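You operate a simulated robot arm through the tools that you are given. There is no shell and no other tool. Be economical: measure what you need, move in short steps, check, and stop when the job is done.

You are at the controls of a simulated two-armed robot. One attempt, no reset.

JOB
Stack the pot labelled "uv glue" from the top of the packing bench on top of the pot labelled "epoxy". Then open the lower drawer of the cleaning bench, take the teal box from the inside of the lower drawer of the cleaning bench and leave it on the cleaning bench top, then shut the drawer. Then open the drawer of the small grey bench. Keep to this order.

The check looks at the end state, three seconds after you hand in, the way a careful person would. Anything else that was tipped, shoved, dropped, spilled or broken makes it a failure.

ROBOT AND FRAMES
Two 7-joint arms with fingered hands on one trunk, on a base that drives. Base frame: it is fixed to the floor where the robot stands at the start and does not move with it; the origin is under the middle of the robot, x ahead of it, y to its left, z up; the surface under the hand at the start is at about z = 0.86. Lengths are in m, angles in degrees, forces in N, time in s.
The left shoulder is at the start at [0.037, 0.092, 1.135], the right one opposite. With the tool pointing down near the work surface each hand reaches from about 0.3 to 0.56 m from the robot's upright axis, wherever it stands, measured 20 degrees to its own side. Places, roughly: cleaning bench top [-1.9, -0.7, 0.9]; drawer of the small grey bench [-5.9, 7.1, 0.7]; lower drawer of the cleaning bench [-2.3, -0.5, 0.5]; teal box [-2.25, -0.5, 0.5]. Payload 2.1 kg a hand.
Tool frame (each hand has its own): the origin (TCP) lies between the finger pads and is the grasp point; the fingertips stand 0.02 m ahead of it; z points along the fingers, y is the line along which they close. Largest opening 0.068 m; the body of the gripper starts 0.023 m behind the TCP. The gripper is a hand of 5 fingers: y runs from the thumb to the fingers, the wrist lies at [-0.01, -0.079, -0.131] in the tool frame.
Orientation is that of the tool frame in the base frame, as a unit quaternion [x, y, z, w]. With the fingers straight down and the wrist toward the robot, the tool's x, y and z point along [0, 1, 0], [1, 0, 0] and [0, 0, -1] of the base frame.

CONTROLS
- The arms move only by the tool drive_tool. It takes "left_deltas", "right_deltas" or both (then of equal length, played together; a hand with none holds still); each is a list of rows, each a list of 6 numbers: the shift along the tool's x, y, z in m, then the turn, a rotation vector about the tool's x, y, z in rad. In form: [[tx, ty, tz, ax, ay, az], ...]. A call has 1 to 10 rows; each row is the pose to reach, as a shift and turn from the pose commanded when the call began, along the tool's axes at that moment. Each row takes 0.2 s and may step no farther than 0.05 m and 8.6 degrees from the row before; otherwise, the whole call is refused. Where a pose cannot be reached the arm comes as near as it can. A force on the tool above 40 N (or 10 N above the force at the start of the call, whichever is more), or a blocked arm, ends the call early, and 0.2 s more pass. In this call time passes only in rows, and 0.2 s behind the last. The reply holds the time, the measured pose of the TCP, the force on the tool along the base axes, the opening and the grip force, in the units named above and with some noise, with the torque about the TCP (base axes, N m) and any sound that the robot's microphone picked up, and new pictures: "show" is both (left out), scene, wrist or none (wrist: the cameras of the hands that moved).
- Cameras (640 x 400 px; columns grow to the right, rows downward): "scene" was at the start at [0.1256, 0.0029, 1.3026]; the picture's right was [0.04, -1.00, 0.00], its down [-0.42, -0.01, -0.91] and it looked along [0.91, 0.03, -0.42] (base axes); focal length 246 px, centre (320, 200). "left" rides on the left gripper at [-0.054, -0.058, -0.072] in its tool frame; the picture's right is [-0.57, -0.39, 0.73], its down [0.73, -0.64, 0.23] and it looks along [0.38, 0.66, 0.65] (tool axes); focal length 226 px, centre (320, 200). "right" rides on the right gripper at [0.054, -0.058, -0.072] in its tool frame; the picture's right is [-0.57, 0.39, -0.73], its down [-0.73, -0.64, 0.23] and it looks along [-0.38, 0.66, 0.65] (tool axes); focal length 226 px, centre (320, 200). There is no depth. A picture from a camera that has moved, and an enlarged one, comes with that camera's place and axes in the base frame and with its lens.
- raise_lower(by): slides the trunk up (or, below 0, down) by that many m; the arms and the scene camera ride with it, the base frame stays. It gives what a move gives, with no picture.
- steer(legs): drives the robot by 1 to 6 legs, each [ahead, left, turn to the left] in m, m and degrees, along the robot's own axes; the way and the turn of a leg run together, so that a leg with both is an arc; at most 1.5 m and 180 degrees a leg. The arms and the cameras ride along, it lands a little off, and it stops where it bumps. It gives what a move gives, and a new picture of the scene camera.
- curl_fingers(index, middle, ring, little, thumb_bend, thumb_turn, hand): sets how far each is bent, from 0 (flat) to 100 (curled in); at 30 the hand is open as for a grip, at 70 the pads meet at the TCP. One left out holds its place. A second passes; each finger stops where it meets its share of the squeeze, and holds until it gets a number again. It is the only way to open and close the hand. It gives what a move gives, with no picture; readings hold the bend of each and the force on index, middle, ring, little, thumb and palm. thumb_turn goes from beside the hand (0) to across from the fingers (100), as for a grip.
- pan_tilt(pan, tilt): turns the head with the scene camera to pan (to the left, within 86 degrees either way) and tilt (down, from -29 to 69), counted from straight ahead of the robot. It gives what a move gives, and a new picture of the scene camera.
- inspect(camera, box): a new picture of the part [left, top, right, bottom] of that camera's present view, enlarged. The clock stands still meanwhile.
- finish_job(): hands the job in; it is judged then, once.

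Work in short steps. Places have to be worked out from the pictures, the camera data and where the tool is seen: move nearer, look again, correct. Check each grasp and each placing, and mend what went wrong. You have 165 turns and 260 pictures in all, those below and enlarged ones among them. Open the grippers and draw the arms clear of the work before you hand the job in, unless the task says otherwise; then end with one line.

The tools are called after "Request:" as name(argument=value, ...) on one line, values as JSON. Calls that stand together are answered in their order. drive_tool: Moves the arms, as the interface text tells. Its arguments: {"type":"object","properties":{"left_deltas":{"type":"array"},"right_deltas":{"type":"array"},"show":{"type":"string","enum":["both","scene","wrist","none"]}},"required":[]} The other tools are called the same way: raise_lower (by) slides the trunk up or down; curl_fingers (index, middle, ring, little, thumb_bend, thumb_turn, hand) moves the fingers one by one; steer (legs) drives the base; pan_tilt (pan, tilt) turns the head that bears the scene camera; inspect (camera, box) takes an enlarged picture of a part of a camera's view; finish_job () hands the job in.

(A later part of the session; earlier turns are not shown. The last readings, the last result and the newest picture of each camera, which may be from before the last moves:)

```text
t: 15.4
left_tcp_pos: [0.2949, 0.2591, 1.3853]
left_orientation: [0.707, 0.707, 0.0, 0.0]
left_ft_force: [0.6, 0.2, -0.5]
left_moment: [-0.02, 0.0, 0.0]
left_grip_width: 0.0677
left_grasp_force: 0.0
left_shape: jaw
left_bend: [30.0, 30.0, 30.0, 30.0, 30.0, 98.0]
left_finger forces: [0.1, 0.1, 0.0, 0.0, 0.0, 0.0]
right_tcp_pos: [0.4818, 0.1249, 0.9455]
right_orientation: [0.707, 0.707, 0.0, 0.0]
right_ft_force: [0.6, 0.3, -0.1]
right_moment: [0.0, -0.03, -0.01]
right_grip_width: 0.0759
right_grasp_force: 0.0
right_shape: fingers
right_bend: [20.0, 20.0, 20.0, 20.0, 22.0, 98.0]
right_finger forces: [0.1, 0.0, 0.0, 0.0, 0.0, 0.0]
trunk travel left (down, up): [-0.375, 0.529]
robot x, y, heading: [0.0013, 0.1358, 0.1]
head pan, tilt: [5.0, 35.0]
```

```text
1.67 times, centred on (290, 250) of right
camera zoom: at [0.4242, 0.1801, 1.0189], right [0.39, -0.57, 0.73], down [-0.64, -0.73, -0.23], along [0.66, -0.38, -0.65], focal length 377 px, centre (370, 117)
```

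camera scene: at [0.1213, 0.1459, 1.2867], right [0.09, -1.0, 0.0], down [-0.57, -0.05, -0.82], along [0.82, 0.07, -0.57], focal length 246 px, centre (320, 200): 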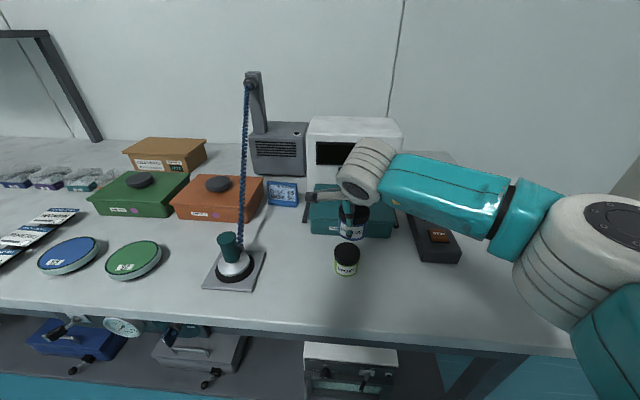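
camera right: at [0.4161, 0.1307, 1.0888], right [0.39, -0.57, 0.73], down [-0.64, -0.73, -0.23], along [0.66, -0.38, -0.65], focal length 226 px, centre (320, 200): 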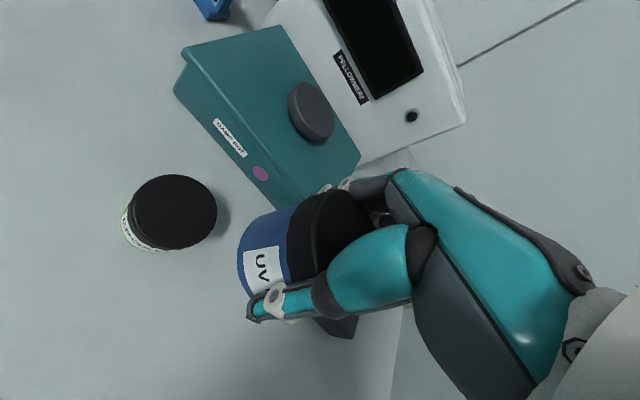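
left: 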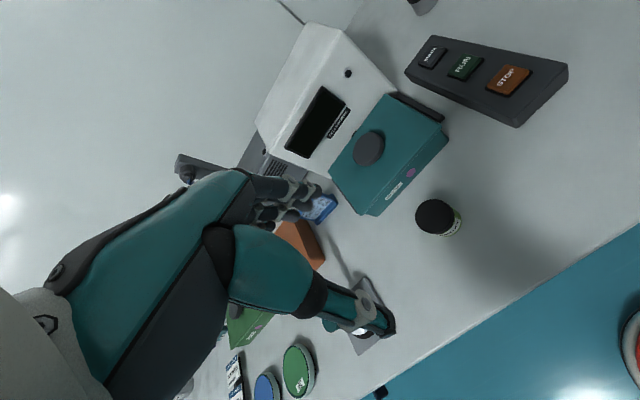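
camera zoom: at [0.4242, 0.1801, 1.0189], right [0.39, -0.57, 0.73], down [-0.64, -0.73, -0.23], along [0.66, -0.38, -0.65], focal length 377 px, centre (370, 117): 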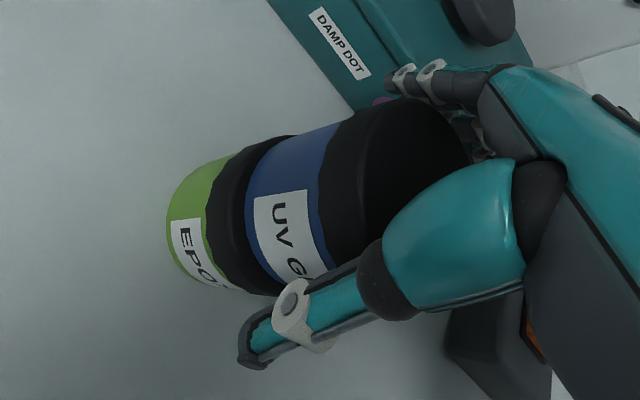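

It's free now. I'll rise straight up.

Request:
drive_tool(right_deltas=[[0, 0, -0.01, 0, 0, 0], [0, 0, -0.03, 0, 0, 0], [0, 0, -0.07, 0, 0, 0], [0, 0, -0.11, 0, 0, 0], [0, 0, -0.14, 0, 0, 0]], show="both")

Request:
inspect(camera="scene", box=[305, 195, 385, 285])

```text
t: 16.6
left_tcp_pos: [0.2951, 0.2594, 1.3847]
left_orientation: [0.707, 0.707, -0.001, 0.001]
left_ft_force: [0.3, 0.4, 0.4]
left_moment: [0.0, 0.04, 0.01]
left_grip_width: 0.0674
left_grasp_force: 0.1
left_shape: jaw
left_bend: [30.0, 30.0, 30.0, 30.0, 30.0, 98.0]
left_finger forces: [0.1, 0.1, 0.1, 0.0, 0.0, 0.1]
right_tcp_pos: [0.4821, 0.1264, 1.0863]
right_orientation: [0.707, 0.707, 0.0, 0.0]
right_ft_force: [-0.2, 0.2, -0.7]
right_moment: [-0.01, -0.02, 0.02]
right_grip_width: 0.0762
right_grasp_force: 0.0
right_shape: fingers
right_bend: [20.0, 20.0, 20.0, 20.0, 22.0, 98.0]
right_finger forces: [0.0, 0.0, 0.1, 0.0, 0.0, 0.1]
trunk travel left (down, up): [-0.375, 0.529]
robot x, y, heading: [-0.0008, 0.1395, -0.1]
head pan, tilt: [5.0, 35.0]
camera scene: at [0.1212, 0.1455, 1.2867], right [0.09, -1.0, 0.0], down [-0.57, -0.05, -0.82], along [0.82, 0.07, -0.57], focal length 246 px, centre (320, 200)
camera right: at [0.4238, 0.1811, 1.1601], right [0.39, -0.57, 0.73], down [-0.64, -0.73, -0.23], along [0.66, -0.38, -0.65], focal length 226 px, centre (320, 200)
```

scene: 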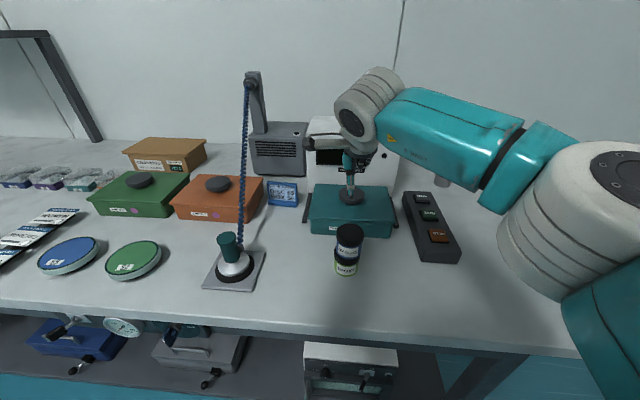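
right: 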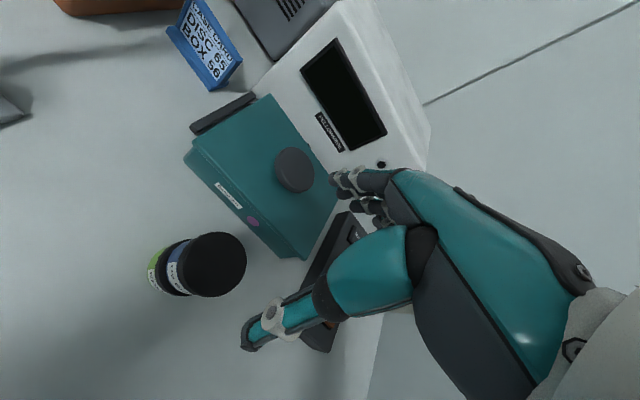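

```text
4.44 times, centred on (345, 240) of scene
camera zoom: at [0.1212, 0.1455, 1.2867], right [0.09, -1.0, 0.0], down [-0.57, -0.05, -0.82], along [0.82, 0.07, -0.57], focal length 1092 px, centre (209, 22)
```

zoom: 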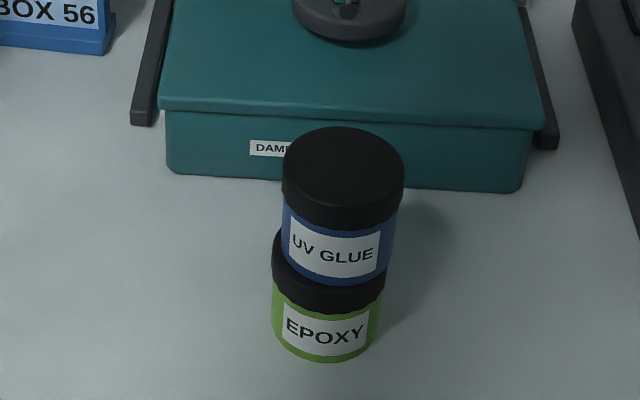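

The stack looks good. I'll tuck the right arm back, then back away from the bench.

Request:
drive_tool(right_deltas=[[-0.02, -0.04, -0.02, 0, 0, 0], [-0.05, -0.08, -0.04, 0, 0, 0], [-0.08, -0.12, -0.05, 0, 0, 0], [-0.12, -0.15, -0.06, 0, 0, 0], [-0.15, -0.18, -0.07, 0, 0, 0]], show="none")

Request:
pan_tilt(pan=-86, tilt=20)

Request:
pan_tilt(pan=86, tilt=20)

```text
refused: row 2 steps farther than a row can; nothing moved
```

```text
t: 18.3
left_tcp_pos: [0.2945, 0.259, 1.3843]
left_orientation: [0.707, 0.707, 0.0, 0.0]
left_ft_force: [0.5, 0.2, 1.1]
left_moment: [-0.01, 0.0, -0.03]
left_grip_width: 0.0676
left_grasp_force: 0.1
left_shape: jaw
left_bend: [30.0, 30.0, 30.0, 30.0, 30.0, 98.0]
left_finger forces: [0.0, 0.0, 0.1, 0.0, 0.0, 0.0]
right_tcp_pos: [0.4823, 0.1267, 1.0868]
right_orientation: [0.707, 0.707, 0.0, 0.0]
right_ft_force: [-0.5, -0.1, 0.5]
right_moment: [-0.03, 0.02, 0.0]
right_grip_width: 0.076
right_grasp_force: 0.0
right_shape: fingers
right_bend: [20.0, 20.0, 20.0, 20.0, 22.0, 98.0]
right_finger forces: [0.0, 0.0, 0.0, 0.0, 0.0, 0.0]
trunk travel left (down, up): [-0.375, 0.529]
robot x, y, heading: [-0.0034, 0.1396, -0.1]
head pan, tilt: [-85.9, 20.0]
camera scene: at [0.0402, 0.045, 1.3106], right [-1.0, -0.07, 0.0], down [-0.02, 0.34, -0.94], along [0.07, -0.94, -0.34], focal length 246 px, centre (320, 200)
```

scene: 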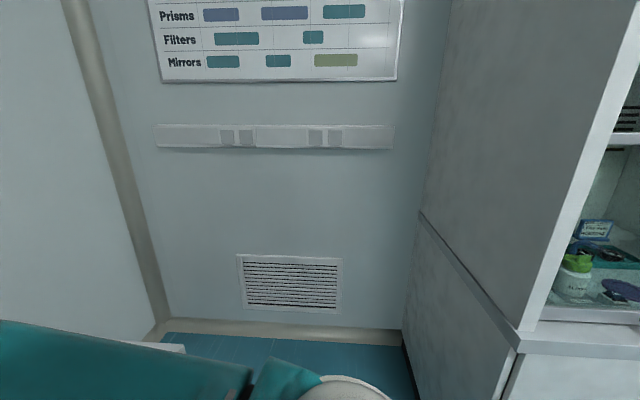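

```text
t: 20.9
left_tcp_pos: [0.296, 0.2584, 1.384]
left_orientation: [0.707, 0.707, 0.0, 0.0]
left_ft_force: [0.2, 0.0, -0.4]
left_moment: [-0.04, 0.01, 0.01]
left_grip_width: 0.0678
left_grasp_force: 0.1
left_shape: jaw
left_bend: [30.0, 30.0, 30.0, 30.0, 30.0, 98.0]
left_finger forces: [0.0, 0.0, 0.0, 0.0, 0.0, 0.0]
right_tcp_pos: [0.4826, 0.1265, 1.0861]
right_orientation: [0.708, 0.706, 0.001, 0.0]
right_ft_force: [0.0, 0.1, -0.2]
right_moment: [-0.01, 0.0, 0.01]
right_grip_width: 0.0762
right_grasp_force: 0.1
right_shape: fingers
right_bend: [20.0, 20.0, 20.0, 20.0, 22.0, 98.0]
right_finger forces: [0.0, 0.0, 0.0, 0.0, 0.0, 0.1]
trunk travel left (down, up): [-0.375, 0.529]
robot x, y, heading: [-0.0017, 0.135, 0.1]
head pan, tilt: [85.9, 20.0]
camera scene: at [0.0402, 0.2308, 1.3106], right [1.0, -0.07, 0.0], down [-0.02, -0.34, -0.94], along [0.07, 0.94, -0.34], focal length 246 px, centre (320, 200)
```

scene: 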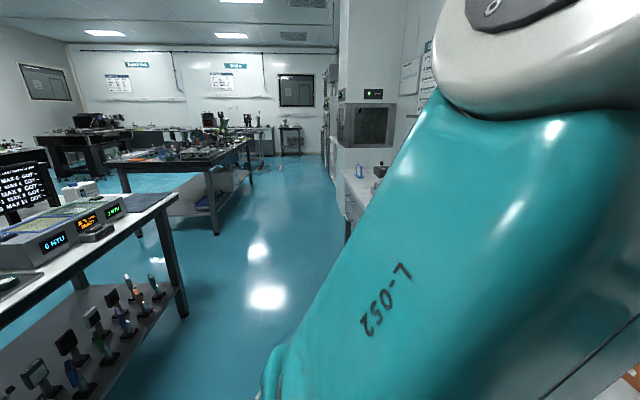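

I'll tuck the right arm with smaller steps.

Request:
drive_tool(right_deltas=[[-0.02, -0.03, -0.02, 0, 0, 0], [-0.04, -0.06, -0.04, 0, 0, 0], [-0.07, -0.09, -0.05, 0, 0, 0], [-0.1, -0.12, -0.06, 0, 0, 0], [-0.13, -0.15, -0.07, 0, 0, 0], [-0.16, -0.18, -0.07, 0, 0, 0]], show="none")

Request:
steer(legs=[[-0.25, 0, 0]])

```text
t: 22.3
left_tcp_pos: [0.2946, 0.2592, 1.3839]
left_orientation: [0.707, 0.707, 0.001, 0.001]
left_ft_force: [0.7, 0.1, 0.4]
left_moment: [0.0, 0.01, -0.03]
left_grip_width: 0.068
left_grasp_force: 0.0
left_shape: jaw
left_bend: [30.0, 30.0, 30.0, 30.0, 30.0, 98.0]
left_finger forces: [0.0, 0.0, 0.1, 0.0, 0.1, 0.1]
right_tcp_pos: [0.3012, -0.036, 1.1556]
right_orientation: [0.707, 0.707, 0.0, 0.0]
right_ft_force: [-0.1, -0.1, -0.6]
right_moment: [0.05, -0.03, 0.02]
right_grip_width: 0.0759
right_grasp_force: 0.0
right_shape: fingers
right_bend: [20.0, 20.0, 20.0, 20.0, 22.0, 98.0]
right_finger forces: [0.1, 0.0, 0.0, 0.1, 0.0, 0.0]
trunk travel left (down, up): [-0.375, 0.529]
robot x, y, heading: [0.001, 0.1413, -0.2]
head pan, tilt: [85.9, 20.0]
```

```text
t: 24.1
left_tcp_pos: [0.0445, 0.2603, 1.385]
left_orientation: [0.706, 0.708, -0.001, 0.0]
left_ft_force: [-0.9, -0.3, 0.2]
left_moment: [0.0, 0.0, 0.01]
left_grip_width: 0.0678
left_grasp_force: 0.0
left_shape: jaw
left_bend: [30.0, 30.0, 30.0, 30.0, 30.0, 98.0]
left_finger forces: [0.1, 0.0, 0.0, 0.1, 0.0, 0.1]
right_tcp_pos: [0.0514, -0.0349, 1.1549]
right_orientation: [0.706, 0.708, 0.0, 0.0]
right_ft_force: [-0.3, -0.4, -0.5]
right_moment: [-0.01, -0.01, 0.01]
right_grip_width: 0.0761
right_grasp_force: 0.1
right_shape: fingers
right_bend: [20.0, 20.0, 20.0, 20.0, 22.0, 98.0]
right_finger forces: [0.1, 0.1, 0.1, 0.0, 0.0, 0.1]
trunk travel left (down, up): [-0.375, 0.529]
robot x, y, heading: [-0.2545, 0.1367, 0.2]
head pan, tilt: [85.9, 20.0]
camera scene: at [-0.2114, 0.2304, 1.3106], right [1.0, -0.07, 0.0], down [-0.02, -0.34, -0.94], along [0.06, 0.94, -0.34], focal length 246 px, centre (320, 200)
```

scene: 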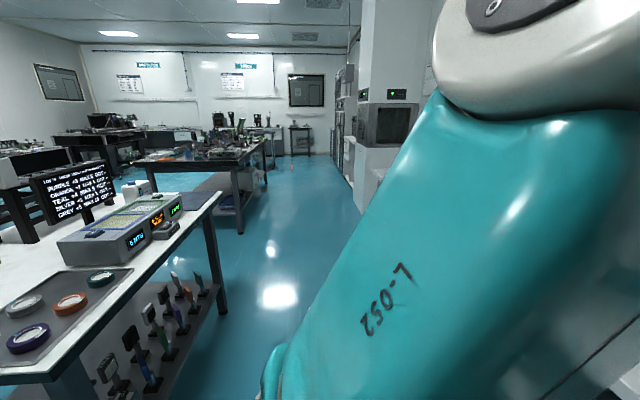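

A bench edge lies at x≈-0.68 for y>0.55, and the right-wall units have their front at y≈-0.38. I'll turn right 90° in place and look west along the aisle.

Request:
pan_tilt(pan=0, tilt=25)

Request:
steer(legs=[[0, 0, -90]])

Request:
pan_tilt(pan=-70, tilt=20)

```text
t: 25.7
left_tcp_pos: [0.0449, 0.2599, 1.3843]
left_orientation: [0.706, 0.708, 0.0, 0.0]
left_ft_force: [0.6, 0.0, 0.2]
left_moment: [0.01, -0.02, 0.03]
left_grip_width: 0.0677
left_grasp_force: 0.1
left_shape: jaw
left_bend: [30.0, 30.0, 30.0, 30.0, 30.0, 98.0]
left_finger forces: [0.0, 0.0, 0.1, 0.0, 0.1, 0.0]
right_tcp_pos: [0.0516, -0.0344, 1.1546]
right_orientation: [0.706, 0.709, 0.0, 0.001]
right_ft_force: [0.5, 0.5, 0.5]
right_moment: [0.0, 0.01, 0.01]
right_grip_width: 0.0762
right_grasp_force: 0.0
right_shape: fingers
right_bend: [20.0, 20.0, 20.0, 20.0, 22.0, 98.0]
right_finger forces: [0.1, 0.0, 0.1, 0.1, 0.0, 0.0]
trunk travel left (down, up): [-0.375, 0.529]
robot x, y, heading: [-0.2533, 0.1361, 0.3]
head pan, tilt: [0.0, 25.0]
camera scene: at [-0.1251, 0.1379, 1.3025], right [0.0, -1.0, 0.0], down [-0.42, 0.0, -0.91], along [0.91, 0.0, -0.42], focal length 246 px, centre (320, 200)
```

scene: 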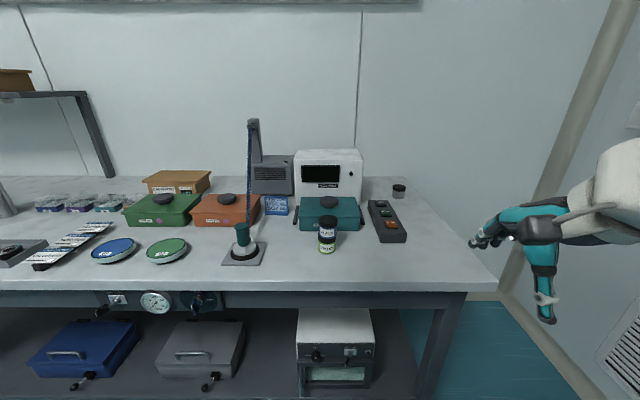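

```text
t: 30.0
left_tcp_pos: [-0.1306, -0.1574, 1.3855]
left_orientation: [1.0, 0.001, 0.001, 0.001]
left_ft_force: [-0.8, 0.0, -0.8]
left_moment: [0.0, -0.03, 0.0]
left_grip_width: 0.0677
left_grasp_force: 0.0
left_shape: jaw
left_bend: [30.0, 30.0, 30.0, 30.0, 30.0, 98.0]
left_finger forces: [0.0, 0.0, 0.0, 0.0, 0.0, 0.0]
right_tcp_pos: [-0.4248, -0.165, 1.1545]
right_orientation: [1.0, 0.001, -0.001, 0.001]
right_ft_force: [0.0, -1.0, 1.0]
right_moment: [-0.02, 0.0, -0.01]
right_grip_width: 0.0758
right_grasp_force: 0.0
right_shape: fingers
right_bend: [20.0, 20.0, 20.0, 20.0, 22.0, 98.0]
right_finger forces: [0.0, 0.0, 0.0, 0.0, 0.0, 0.1]
trunk travel left (down, up): [-0.375, 0.529]
robot x, y, heading: [-0.252, 0.1366, -90.1]
head pan, tilt: [0.0, 25.0]
camera scene: at [-0.2499, 0.0125, 1.3025], right [-1.0, 0.0, 0.0], down [0.0, 0.42, -0.91], along [0.0, -0.91, -0.42], focal length 246 px, centre (320, 200)
```

scene: 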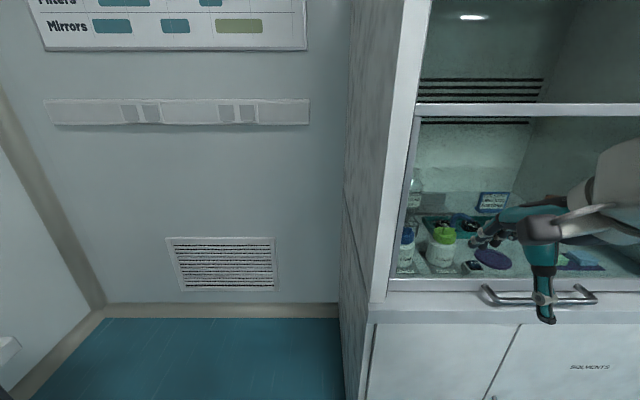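

```text
t: 31.4
left_tcp_pos: [-0.1293, -0.1564, 1.3838]
left_orientation: [1.0, 0.001, 0.0, 0.001]
left_ft_force: [-0.7, -0.4, 0.4]
left_moment: [-0.02, -0.03, 0.01]
left_grip_width: 0.0676
left_grasp_force: 0.1
left_shape: jaw
left_bend: [30.0, 30.0, 30.0, 30.0, 30.0, 98.0]
left_finger forces: [0.0, 0.1, 0.1, 0.0, 0.1, 0.1]
right_tcp_pos: [-0.4245, -0.1645, 1.1541]
right_orientation: [1.0, 0.001, 0.0, 0.0]
right_ft_force: [-0.4, 1.0, 0.7]
right_moment: [0.01, -0.02, -0.01]
right_grip_width: 0.0762
right_grasp_force: 0.2
right_shape: fingers
right_bend: [20.0, 20.0, 20.0, 20.0, 22.0, 98.0]
right_finger forces: [0.0, 0.1, 0.1, 0.1, 0.0, 0.0]
trunk travel left (down, up): [-0.375, 0.529]
robot x, y, heading: [-0.2481, 0.139, -89.9]
head pan, tilt: [-70.0, 20.0]
camera scene: at [-0.3375, 0.0726, 1.3106], right [-0.34, 0.94, 0.0], down [0.32, 0.12, -0.94], along [-0.88, -0.32, -0.34], focal length 246 px, centre (320, 200)
```

scene: 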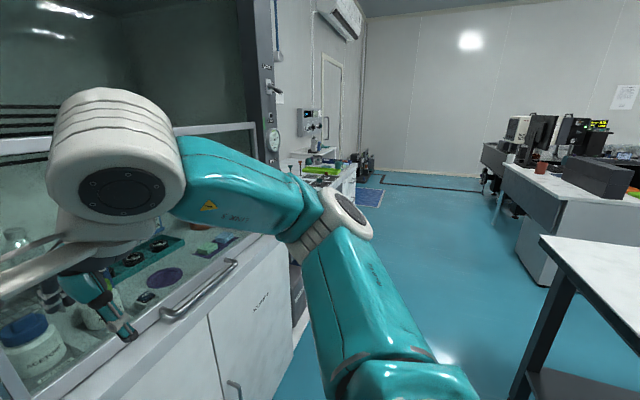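

The aisle is clear, and the cleaning bench is beyond the fume hood on the same wall. I'll strafe right (west).

Request:
steer(legs=[[-0.04, -1.0, 0]])

Request:
pan_tilt(pan=-40, tilt=30)

```text
t: 36.6
left_tcp_pos: [-1.1261, -0.1248, 1.3831]
left_orientation: [1.0, 0.011, -0.001, 0.0]
left_ft_force: [-0.2, 0.1, 0.3]
left_moment: [-0.01, -0.02, -0.02]
left_grip_width: 0.0678
left_grasp_force: 0.0
left_shape: jaw
left_bend: [30.0, 30.0, 30.0, 30.0, 30.0, 98.0]
left_finger forces: [0.1, 0.1, 0.0, 0.1, 0.0, 0.0]
right_tcp_pos: [-1.4195, -0.1376, 1.1541]
right_orientation: [1.0, 0.011, 0.0, 0.0]
right_ft_force: [-0.6, 0.6, 0.0]
right_moment: [0.02, 0.03, -0.03]
right_grip_width: 0.076
right_grasp_force: 0.0
right_shape: fingers
right_bend: [20.0, 20.0, 20.0, 20.0, 22.0, 98.0]
right_finger forces: [0.0, 0.0, 0.1, 0.0, 0.0, 0.1]
trunk travel left (down, up): [-0.375, 0.529]
robot x, y, heading: [-1.2509, 0.1678, -88.8]
head pan, tilt: [-70.0, 20.0]
camera scene: at [-1.3382, 0.1002, 1.3106], right [-0.36, 0.93, 0.0], down [0.32, 0.12, -0.94], along [-0.88, -0.34, -0.34], focal length 246 px, centre (320, 200)
```

scene: 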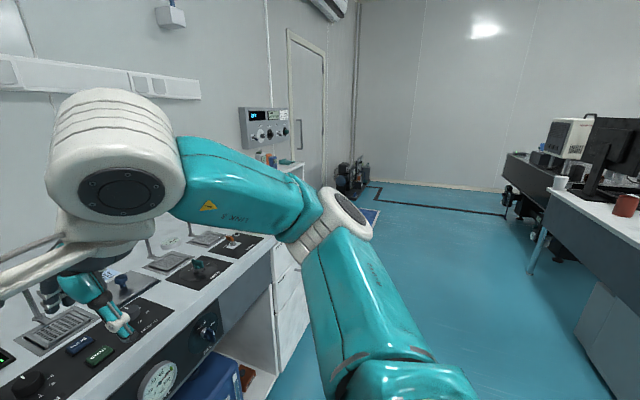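

```text
t: 37.5
left_tcp_pos: [-1.126, -0.1251, 1.3848]
left_orientation: [1.0, 0.011, 0.0, 0.001]
left_ft_force: [-0.4, 0.0, -0.2]
left_moment: [0.03, 0.02, 0.0]
left_grip_width: 0.0678
left_grasp_force: 0.0
left_shape: jaw
left_bend: [30.0, 30.0, 30.0, 30.0, 30.0, 98.0]
left_finger forces: [0.0, 0.1, 0.1, 0.0, 0.1, 0.0]
right_tcp_pos: [-1.4213, -0.1387, 1.1546]
right_orientation: [1.0, 0.01, 0.0, -0.001]
right_ft_force: [0.1, -0.4, -0.2]
right_moment: [0.01, 0.02, -0.02]
right_grip_width: 0.076
right_grasp_force: 0.0
right_shape: fingers
right_bend: [20.0, 20.0, 20.0, 20.0, 22.0, 98.0]
right_finger forces: [0.1, 0.1, 0.0, 0.0, 0.1, 0.0]
trunk travel left (down, up): [-0.375, 0.529]
robot x, y, heading: [-1.2522, 0.1664, -88.8]
head pan, tilt: [-40.0, 30.0]
camera scene: at [-1.308, 0.0634, 1.2946], right [-0.78, 0.63, 0.0], down [0.31, 0.39, -0.87], along [-0.54, -0.67, -0.5], focal length 246 px, centre (320, 200)
```

scene: 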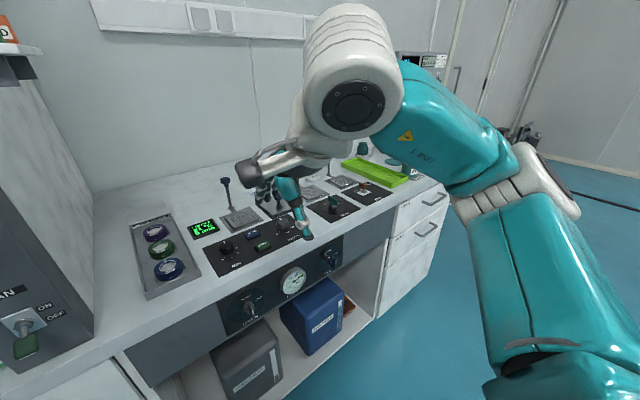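

The cleaning bench's drawer unit is at its far end, with handles near (-2.3, -0.36), z≈0.75 and 0.57. I'll strafe right another 0.95 m with a heading fix.

Request:
steer(legs=[[-0.05, -0.95, -1.2]])

Request:
pan_tilt(pan=-15, tilt=45)

```text
t: 42.5
left_tcp_pos: [-2.0748, -0.0871, 1.3839]
left_orientation: [1.0, -0.002, 0.0, 0.0]
left_ft_force: [-0.2, -0.3, -0.3]
left_moment: [0.02, 0.0, -0.01]
left_grip_width: 0.0677
left_grasp_force: 0.0
left_shape: jaw
left_bend: [30.0, 30.0, 30.0, 30.0, 30.0, 98.0]
left_finger forces: [0.0, 0.0, 0.0, 0.1, 0.1, 0.0]
right_tcp_pos: [-2.3706, -0.0947, 1.1554]
right_orientation: [1.0, -0.002, -0.001, 0.0]
right_ft_force: [-0.1, -0.2, 0.2]
right_moment: [0.0, 0.0, 0.03]
right_grip_width: 0.076
right_grasp_force: 0.0
right_shape: fingers
right_bend: [20.0, 20.0, 20.0, 20.0, 22.0, 98.0]
right_finger forces: [0.0, 0.0, 0.0, 0.1, 0.1, 0.0]
trunk travel left (down, up): [-0.375, 0.529]
robot x, y, heading: [-2.198, 0.2085, -90.3]
head pan, tilt: [-40.0, 30.0]
camera scene: at [-2.253, 0.1057, 1.2945], right [-0.76, 0.65, 0.0], down [0.32, 0.38, -0.87], along [-0.56, -0.66, -0.5], focal length 246 px, centre (320, 200)
```

scene: 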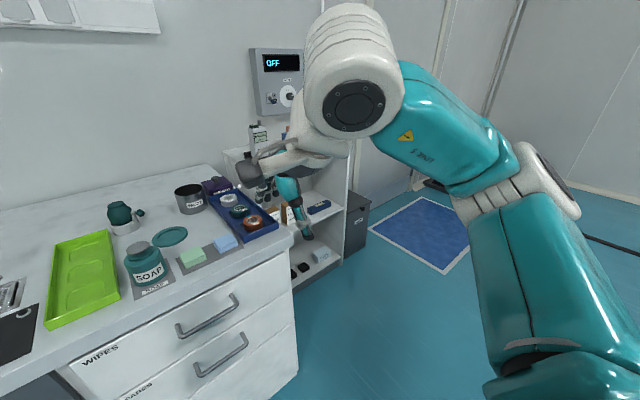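

```text
t: 43.3
left_tcp_pos: [-2.0754, -0.0883, 1.3856]
left_orientation: [1.0, -0.001, 0.0, 0.0]
left_ft_force: [-0.2, 0.1, 0.2]
left_moment: [0.02, -0.02, 0.0]
left_grip_width: 0.0676
left_grasp_force: 0.0
left_shape: jaw
left_bend: [30.0, 30.0, 30.0, 30.0, 30.0, 98.0]
left_finger forces: [0.0, 0.0, 0.0, 0.0, 0.1, 0.0]
right_tcp_pos: [-2.3695, -0.0926, 1.1549]
right_orientation: [1.0, -0.001, 0.0, 0.0]
right_ft_force: [0.3, 0.0, 0.7]
right_moment: [0.01, -0.01, 0.01]
right_grip_width: 0.0759
right_grasp_force: 0.0
right_shape: fingers
right_bend: [20.0, 20.0, 20.0, 20.0, 22.0, 98.0]
right_finger forces: [0.1, 0.0, 0.0, 0.0, 0.0, 0.0]
trunk travel left (down, up): [-0.375, 0.529]
robot x, y, heading: [-2.1931, 0.2071, -90.0]
head pan, tilt: [-15.0, 45.0]
camera scene: at [-2.2159, 0.0963, 1.272], right [-0.96, 0.26, 0.0], down [0.19, 0.68, -0.71], along [-0.19, -0.68, -0.71], focal length 246 px, centre (320, 200)
```

scene: 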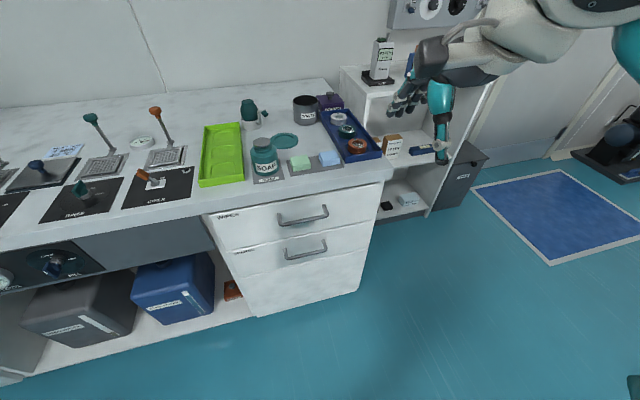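

Two handled drawers are in front, and the lower handle is at about (-2.29, -0.34, 0.6). I'll lower the trunk for parallax and working height.

Request:
raise_lower(by=-0.25)

Request:
pan_tilt(pan=-10, tilt=35)

```text
t: 45.9
left_tcp_pos: [-2.0747, -0.1181, 1.1173]
left_orientation: [0.999, -0.001, 0.0, -0.033]
left_ft_force: [-0.2, -0.2, -0.2]
left_moment: [0.04, 0.02, -0.01]
left_grip_width: 0.0678
left_grasp_force: 0.1
left_shape: jaw
left_bend: [30.0, 30.0, 30.0, 30.0, 30.0, 98.0]
left_finger forces: [0.1, 0.1, 0.0, 0.0, 0.0, 0.0]
right_tcp_pos: [-2.3691, -0.0928, 0.9049]
right_orientation: [1.0, -0.002, 0.0, 0.0]
right_ft_force: [0.7, 0.2, 0.0]
right_moment: [0.04, -0.02, 0.0]
right_grip_width: 0.0761
right_grasp_force: 0.1
right_shape: fingers
right_bend: [20.0, 20.0, 20.0, 20.0, 22.0, 98.0]
right_finger forces: [0.0, 0.0, 0.1, 0.0, 0.1, 0.1]
trunk travel left (down, up): [-0.125, 0.779]
robot x, y, heading: [-2.193, 0.2079, -90.3]
head pan, tilt: [-15.0, 45.0]
```

```text
t: 46.6
left_tcp_pos: [-2.0751, -0.1182, 1.1174]
left_orientation: [0.999, -0.002, 0.0, -0.032]
left_ft_force: [0.6, -0.7, 0.1]
left_moment: [0.0, -0.01, 0.01]
left_grip_width: 0.0677
left_grasp_force: 0.1
left_shape: jaw
left_bend: [30.0, 30.0, 30.0, 30.0, 30.0, 98.0]
left_finger forces: [0.1, 0.0, 0.1, 0.1, 0.0, 0.0]
right_tcp_pos: [-2.3686, -0.0934, 0.9043]
right_orientation: [1.0, -0.002, 0.0, -0.001]
right_ft_force: [-0.1, 0.0, 0.6]
right_moment: [-0.02, 0.0, -0.02]
right_grip_width: 0.0762
right_grasp_force: 0.1
right_shape: fingers
right_bend: [20.0, 20.0, 20.0, 20.0, 22.0, 98.0]
right_finger forces: [0.0, 0.0, 0.0, 0.1, 0.1, 0.0]
trunk travel left (down, up): [-0.125, 0.779]
robot x, y, heading: [-2.1933, 0.2064, -90.0]
head pan, tilt: [-10.0, 35.0]
camera scene: at [-2.2102, 0.0417, 1.0333], right [-0.98, 0.18, 0.0], down [0.1, 0.57, -0.82], along [-0.14, -0.81, -0.57], focal length 246 px, centre (320, 200)
```

scene: 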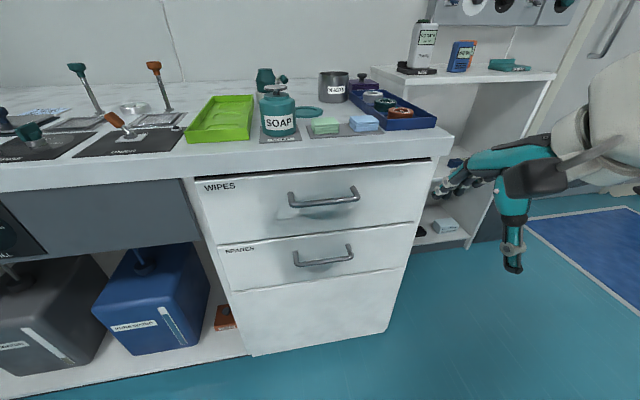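

Triangulation puts the lower handle bar at about (-2.287, -0.344, 0.602). I'll zoom in for its shape.

Request:
inspect(camera="scene", box=[260, 170, 400, 290])

```text
3.33 times, centred on (330, 230) of scene
camera zoom: at [-2.2102, 0.0417, 1.0333], right [-0.98, 0.18, 0.0], down [0.1, 0.57, -0.82], along [-0.14, -0.81, -0.57], focal length 819 px, centre (287, 100)
```

zoom: 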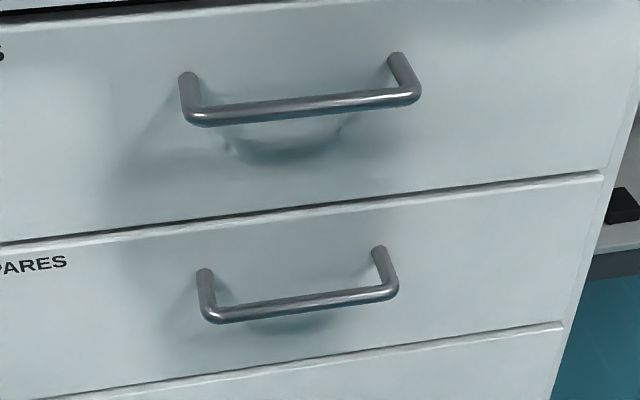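

The bar stands off about 4–5 cm from the drawer front and is about 1 cm thick. I'll pitch the right hand to about 70° forward while moving it in front of the lower handle.

Request:
drive_tool(right_deltas=[[0.008, 0.009, 0.029, -0.122, 0, 0], [0.016, 0.018, 0.058, -0.244, 0, 0], [0.024, 0.027, 0.087, -0.366, 0, 0], [0.032, 0.036, 0.116, -0.488, 0, 0], [0.04, 0.045, 0.145, -0.61, 0, 0], [0.048, 0.054, 0.174, -0.732, 0, 0], [0.056, 0.063, 0.203, -0.854, 0, 0], [0.064, 0.072, 0.232, -0.976, 0, 0], [0.072, 0.081, 0.261, -1.098, 0, 0], [0.08, 0.09, 0.29, -1.22, 0, 0]], show="both")

```text
t: 48.8
left_tcp_pos: [-2.0755, -0.1181, 1.1169]
left_orientation: [0.999, -0.002, 0.0, -0.033]
left_ft_force: [0.5, 0.4, -0.8]
left_moment: [-0.01, 0.02, -0.04]
left_grip_width: 0.0679
left_grasp_force: 0.0
left_shape: jaw
left_bend: [30.0, 30.0, 30.0, 30.0, 30.0, 98.0]
left_finger forces: [0.0, 0.0, 0.1, 0.0, 0.0, 0.1]
right_tcp_pos: [-2.3102, -0.2043, 0.7893]
right_orientation: [0.953, 0.094, 0.037, 0.285]
right_ft_force: [-0.7, -0.1, 0.8]
right_moment: [0.02, 0.0, 0.02]
right_grip_width: 0.0763
right_grasp_force: 0.1
right_shape: fingers
right_bend: [20.0, 20.0, 20.0, 20.0, 22.0, 98.0]
right_finger forces: [0.1, 0.0, 0.0, 0.0, 0.0, 0.1]
right hand out of reach, approached as far as the arm can: row 2, 3, 4, 5, 6, 7, 8, 9, 10
trunk travel left (down, up): [-0.125, 0.779]
robot x, y, heading: [-2.1956, 0.2092, -90.1]
head pan, tilt: [-10.0, 35.0]
camera scene: at [-2.2101, 0.0411, 1.0332], right [-0.98, 0.18, 0.0], down [0.1, 0.57, -0.82], along [-0.14, -0.81, -0.57], focal length 246 px, centre (320, 200)
camera right: at [-2.2748, -0.1063, 0.8197], right [-0.58, -0.04, 0.81], down [-0.79, 0.25, -0.56], along [-0.18, -0.97, -0.18], focal length 226 px, centre (320, 200)
```

scene: 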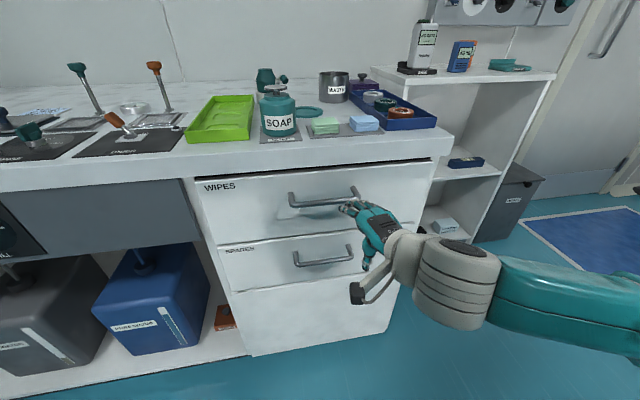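
right: 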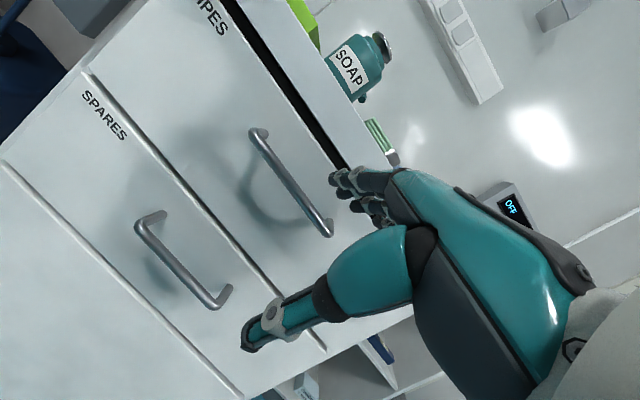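

The hand is too close to the body for that pitch. I'll back the base off 0.13 m and lower the trunk 0.12 m.

Request:
steer(legs=[[-0.13, 0, 0]])

Request:
raise_lower(by=-0.12)

```text
t: 50.1
left_tcp_pos: [-2.0748, 0.0144, 1.1175]
left_orientation: [0.999, -0.001, 0.001, -0.033]
left_ft_force: [0.3, 0.3, 0.3]
left_moment: [0.0, 0.01, -0.01]
left_grip_width: 0.0677
left_grasp_force: 0.1
left_shape: jaw
left_bend: [30.0, 30.0, 30.0, 30.0, 30.0, 98.0]
left_finger forces: [0.0, 0.0, 0.0, 0.1, 0.0, 0.0]
right_tcp_pos: [-2.3103, -0.0734, 0.7893]
right_orientation: [0.953, 0.094, 0.036, 0.285]
right_ft_force: [-0.1, 0.4, -0.4]
right_moment: [-0.01, 0.03, -0.01]
right_grip_width: 0.0761
right_grasp_force: 0.0
right_shape: fingers
right_bend: [20.0, 20.0, 20.0, 20.0, 22.0, 98.0]
right_finger forces: [0.1, 0.0, 0.0, 0.0, 0.0, 0.1]
trunk travel left (down, up): [-0.125, 0.779]
robot x, y, heading: [-2.1935, 0.3366, -90.3]
head pan, tilt: [-10.0, 35.0]
camera scene: at [-2.2098, 0.1726, 1.0333], right [-0.98, 0.18, 0.0], down [0.1, 0.56, -0.82], along [-0.14, -0.81, -0.57], focal length 246 px, centre (320, 200)
```

scene: 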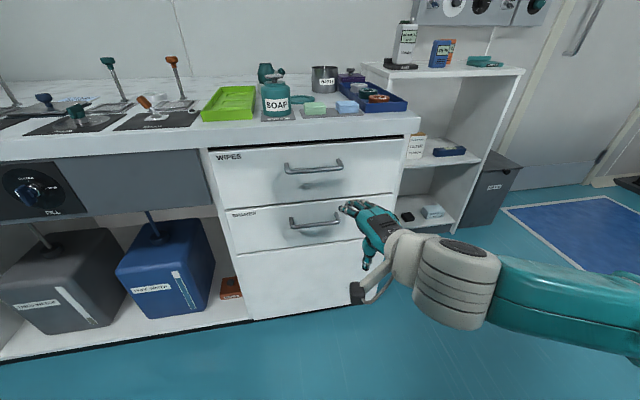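

```text
t: 51.6
left_tcp_pos: [-2.0743, -0.033, 0.9659]
left_orientation: [0.996, -0.002, 0.001, -0.086]
left_ft_force: [0.1, -0.1, 0.0]
left_moment: [0.0, 0.0, -0.02]
left_grip_width: 0.0678
left_grasp_force: 0.0
left_shape: jaw
left_bend: [30.0, 30.0, 30.0, 30.0, 30.0, 98.0]
left_finger forces: [0.0, 0.1, 0.1, 0.0, 0.0, 0.0]
right_tcp_pos: [-2.3093, -0.0739, 0.6692]
right_orientation: [0.953, 0.095, 0.037, 0.286]
right_ft_force: [-0.6, -0.1, 0.0]
right_moment: [0.0, 0.0, 0.01]
right_grip_width: 0.0763
right_grasp_force: 0.1
right_shape: fingers
right_bend: [20.0, 20.0, 20.0, 20.0, 22.0, 98.0]
right_finger forces: [0.0, 0.1, 0.1, 0.1, 0.1, 0.1]
trunk travel left (down, up): [-0.005, 0.899]
robot x, y, heading: [-2.1944, 0.3371, -90.4]
head pan, tilt: [-10.0, 35.0]
```

The hand is now lower with room. I'll move to (-2.287, -0.225, 0.62), pitched 65° and squared to the handle.

Request:
drive_tool(right_deltas=[[-0.0016, 0.0167, 0.0208, -0.0915, -0.028, 0.0204], [-0.0033, 0.0333, 0.0417, -0.183, -0.0557, 0.0408], [-0.0049, 0.05, 0.0625, -0.2745, -0.0835, 0.0613], [-0.0065, 0.0667, 0.0833, -0.366, -0.1113, 0.0817], [-0.0082, 0.0833, 0.1042, -0.4575, -0.1392, 0.1021], [-0.0098, 0.1, 0.125, -0.549, -0.167, 0.1225]], show="both")

```text
t: 53.0
left_tcp_pos: [-2.0743, -0.0332, 0.9657]
left_orientation: [0.996, -0.002, 0.0, -0.087]
left_ft_force: [0.7, -0.6, -0.8]
left_moment: [0.0, -0.01, 0.0]
left_grip_width: 0.0678
left_grasp_force: 0.0
left_shape: jaw
left_bend: [30.0, 30.0, 30.0, 30.0, 30.0, 98.0]
left_finger forces: [0.0, 0.0, 0.1, 0.1, 0.0, 0.0]
right_tcp_pos: [-2.3943, -0.2587, 0.6232]
right_orientation: [0.844, 0.017, 0.018, 0.536]
right_ft_force: [-0.4, 0.5, 0.7]
right_moment: [0.0, 0.0, 0.01]
right_grip_width: 0.0764
right_grasp_force: 0.1
right_shape: fingers
right_bend: [20.0, 20.0, 20.0, 20.0, 22.0, 98.0]
right_finger forces: [0.0, 0.0, 0.1, 0.0, 0.0, 0.0]
right hand out of reach, approached as far as the arm can: row 1, 2, 3, 4, 5, 6
trunk travel left (down, up): [-0.005, 0.899]
robot x, y, heading: [-2.1954, 0.337, -90.2]
head pan, tilt: [-10.0, 35.0]
camera scene: at [-2.21, 0.1394, 0.9095], right [-0.98, 0.18, 0.0], down [0.1, 0.56, -0.82], along [-0.14, -0.81, -0.57], focal length 246 px, centre (320, 200)
camera right: at [-2.3444, -0.1654, 0.603], right [-0.6, 0.47, 0.65], down [-0.73, 0.03, -0.69], along [-0.34, -0.88, 0.32], focal length 226 px, centre (320, 200)
```

scene: 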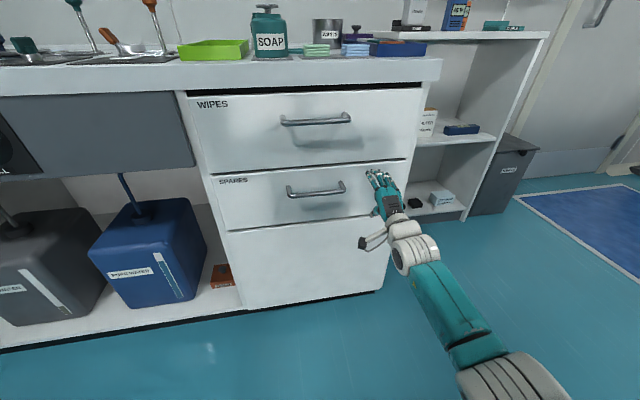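
right: 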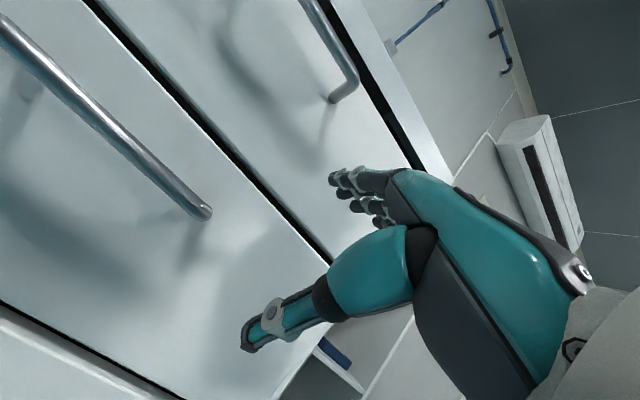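

The orientation is good (65° pitch), but the arm sits 0.107 m outward. I'll strafe the base left by that amount.

Request:
steer(legs=[[0, 0.107, 0]])

Request:
inspect(camera="right", box=[0, 0, 640, 400])

```text
t: 54.2
left_tcp_pos: [-1.9689, -0.0347, 0.9659]
left_orientation: [0.996, -0.002, 0.0, -0.086]
left_ft_force: [-0.9, -0.9, -0.8]
left_moment: [0.01, -0.01, -0.02]
left_grip_width: 0.0676
left_grasp_force: 0.1
left_shape: jaw
left_bend: [30.0, 30.0, 30.0, 30.0, 30.0, 98.0]
left_finger forces: [0.0, 0.0, 0.0, 0.0, 0.1, 0.0]
right_tcp_pos: [-2.2886, -0.259, 0.6225]
right_orientation: [0.844, 0.017, 0.018, 0.536]
right_ft_force: [-0.5, -0.5, 0.4]
right_moment: [-0.02, 0.0, 0.0]
right_grip_width: 0.0764
right_grasp_force: 0.0
right_shape: fingers
right_bend: [20.0, 20.0, 20.0, 20.0, 22.0, 98.0]
right_finger forces: [0.0, 0.0, 0.0, 0.0, 0.1, 0.0]
trunk travel left (down, up): [-0.005, 0.899]
robot x, y, heading: [-2.0868, 0.3373, -90.3]
head pan, tilt: [-10.0, 35.0]
camera scene: at [-2.1039, 0.1388, 0.9095], right [-0.98, 0.18, 0.0], down [0.1, 0.56, -0.82], along [-0.14, -0.81, -0.57], focal length 246 px, centre (320, 200)
```

scene: 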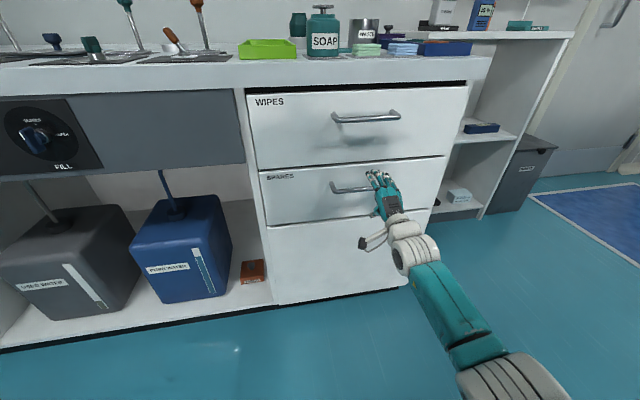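

```text
1.00 times, centred on (320, 200) of right (not enlarged: the box is as wide or as high as the picture)
camera zoom: at [-2.2384, -0.1657, 0.6023], right [-0.6, 0.46, 0.65], down [-0.73, 0.03, -0.69], along [-0.34, -0.89, 0.32], focal length 226 px, centre (320, 200)
```

zoom: 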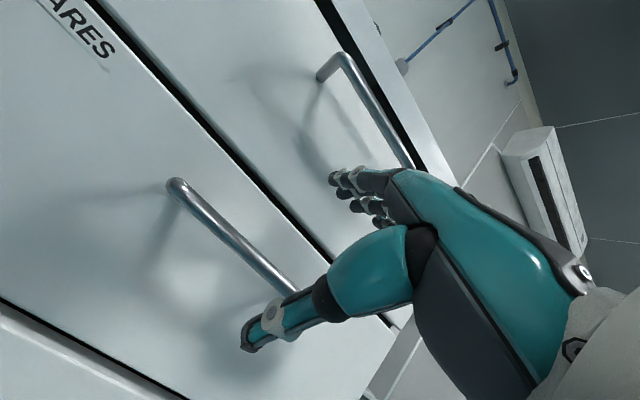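

The wrist view puts the bar at z≈0.597. I'll shift slightly toward the finger side and advance so the bar lies between thumb and fingers.

Request:
drive_tool(right_deltas=[[0, 0.013, 0.0, 0, 0, 0], [0, 0.013, 0.03, 0, 0, 0], [0, 0.013, 0.055, 0, 0, 0]], show="both")

```text
t: 55.0
left_tcp_pos: [-1.9702, -0.0343, 0.9649]
left_orientation: [0.996, -0.001, 0.001, -0.086]
left_ft_force: [0.7, -0.4, 0.7]
left_moment: [-0.05, -0.01, -0.03]
left_grip_width: 0.0678
left_grasp_force: 0.0
left_shape: jaw
left_bend: [30.0, 30.0, 30.0, 30.0, 30.0, 98.0]
left_finger forces: [0.0, 0.0, 0.0, 0.0, 0.1, 0.1]
right_tcp_pos: [-2.2873, -0.2918, 0.6214]
right_orientation: [0.844, 0.018, 0.019, 0.536]
right_ft_force: [-0.7, 0.2, 0.9]
right_moment: [0.0, 0.01, -0.03]
right_grip_width: 0.0765
right_grasp_force: 0.0
right_shape: fingers
right_bend: [20.0, 20.0, 20.0, 20.0, 22.0, 98.0]
right_finger forces: [0.1, 0.1, 0.1, 0.0, 0.0, 0.0]
right hand out of reach, approached as far as the arm can: row 3
trunk travel left (down, up): [-0.005, 0.899]
robot x, y, heading: [-2.091, 0.3389, -89.9]
head pan, tilt: [-10.0, 35.0]
camera scene: at [-2.1039, 0.1388, 0.9095], right [-0.98, 0.18, 0.0], down [0.1, 0.56, -0.82], along [-0.14, -0.81, -0.57], focal length 246 px, centre (320, 200)
camera right: at [-2.2369, -0.1983, 0.6015], right [-0.6, 0.46, 0.65], down [-0.73, 0.03, -0.69], along [-0.34, -0.89, 0.32], focal length 226 px, centre (320, 200)
```

scene: 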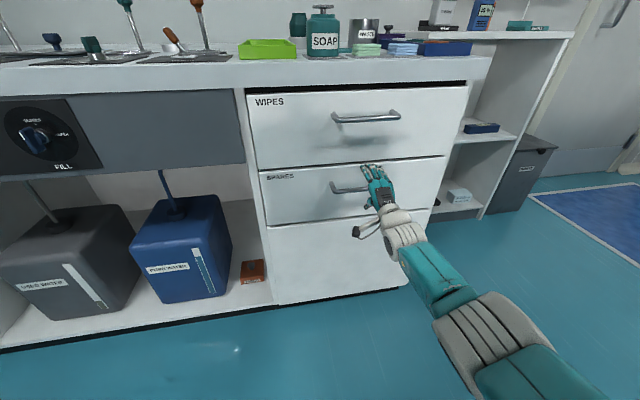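
right: 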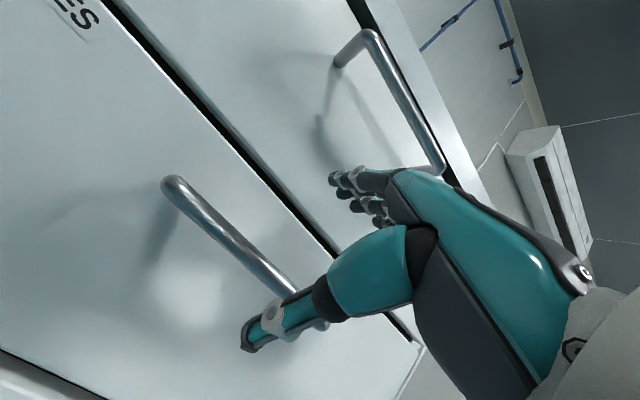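

The arm is near full extension, and the bar lines up with the hand. I'll advance using the base, 0.045 m.

Request:
steer(legs=[[0.045, 0, 0]])

Request:
inspect(camera="right", box=[100, 100, 440, 380])

Request:
inspect(camera="scene", box=[300, 130, 440, 240])

```text
t: 55.9
left_tcp_pos: [-1.9692, -0.078, 0.9664]
left_orientation: [0.996, -0.001, 0.0, -0.085]
left_ft_force: [0.8, 0.0, -0.2]
left_moment: [-0.04, -0.04, -0.02]
left_grip_width: 0.0679
left_grasp_force: 0.1
left_shape: jaw
left_bend: [30.0, 30.0, 30.0, 30.0, 30.0, 98.0]
left_finger forces: [0.0, 0.0, 0.0, 0.0, 0.1, 0.1]
right_tcp_pos: [-2.2878, -0.3348, 0.6215]
right_orientation: [0.845, 0.017, 0.018, 0.535]
right_ft_force: [0.1, 9.1, -0.4]
right_moment: [-0.34, -0.01, -0.08]
right_grip_width: 0.0763
right_grasp_force: 4.8
right_shape: fingers
right_bend: [20.0, 23.0, 20.0, 20.0, 22.0, 98.0]
right_finger forces: [0.1, 9.3, 0.1, 0.1, 0.0, 0.1]
trunk travel left (down, up): [-0.005, 0.899]
robot x, y, heading: [-2.0901, 0.2941, -89.9]
head pan, tilt: [-10.0, 35.0]
camera scene: at [-2.1041, 0.0945, 0.9096], right [-0.98, 0.18, 0.0], down [0.1, 0.56, -0.82], along [-0.14, -0.81, -0.57], focal length 246 px, centre (320, 200)
```

scene: 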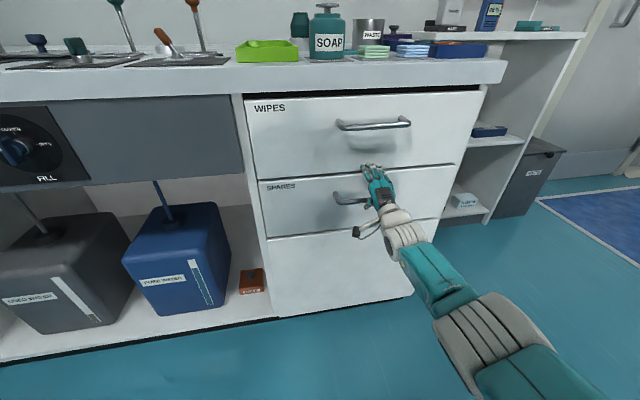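

```text
1.43 times, centred on (270, 240) of right
camera zoom: at [-2.2375, -0.2427, 0.6017], right [-0.6, 0.47, 0.65], down [-0.73, 0.03, -0.69], along [-0.34, -0.88, 0.32], focal length 323 px, centre (391, 143)
```

zoom: 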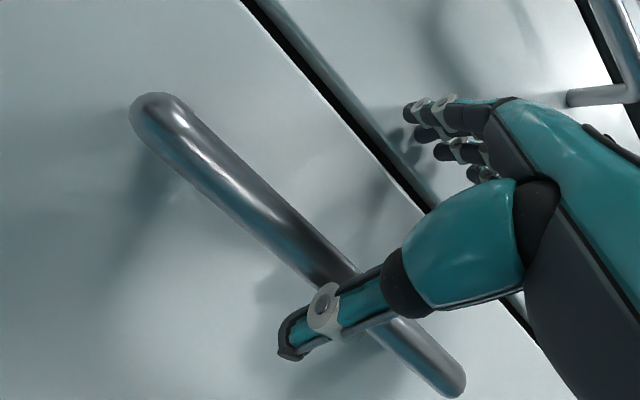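

```text
3.64 times, centred on (370, 185) of scene
camera zoom: at [-2.1041, 0.0945, 0.9096], right [-0.98, 0.18, 0.0], down [0.1, 0.56, -0.82], along [-0.14, -0.81, -0.57], focal length 894 px, centre (138, 254)
```

zoom: 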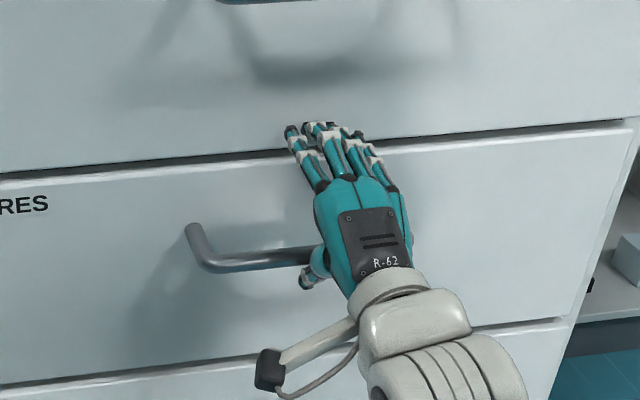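

A fingertip touches the drawer front and the bar is nearer the thumb. I'll shift the hand down and slightly back to centre the bar, then close.

Request:
drive_tool(right_deltas=[[0, -0.009, -0.006, 0, 0, 0], [0, -0.017, -0.004, 0, 0, 0]], show="none")

Request:
inspect(camera="right", box=[100, 100, 440, 380])

```text
t: 56.5
left_tcp_pos: [-1.9695, -0.0795, 0.9649]
left_orientation: [0.996, -0.002, 0.0, -0.086]
left_ft_force: [-0.1, 0.6, -0.5]
left_moment: [0.0, -0.02, 0.02]
left_grip_width: 0.0679
left_grasp_force: 0.0
left_shape: jaw
left_bend: [30.0, 30.0, 30.0, 30.0, 30.0, 98.0]
left_finger forces: [0.0, 0.0, 0.0, 0.0, 0.0, 0.0]
right_tcp_pos: [-2.2878, -0.3248, 0.6062]
right_orientation: [0.844, 0.018, 0.019, 0.536]
right_ft_force: [0.4, 0.1, -0.5]
right_moment: [-0.03, 0.02, 0.0]
right_grip_width: 0.0765
right_grasp_force: 0.1
right_shape: fingers
right_bend: [20.0, 20.0, 20.0, 20.0, 22.0, 98.0]
right_finger forces: [0.0, 0.0, 0.1, 0.0, 0.0, 0.0]
trunk travel left (down, up): [-0.005, 0.899]
robot x, y, heading: [-2.0866, 0.2915, -90.1]
head pan, tilt: [-10.0, 35.0]
```

```text
1.43 times, centred on (270, 240) of right
camera zoom: at [-2.238, -0.2316, 0.5875], right [-0.6, 0.46, 0.65], down [-0.73, 0.03, -0.69], along [-0.34, -0.89, 0.32], focal length 323 px, centre (391, 143)
```

zoom: 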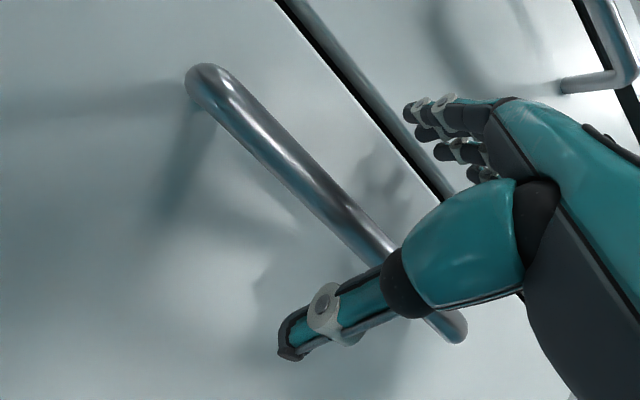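

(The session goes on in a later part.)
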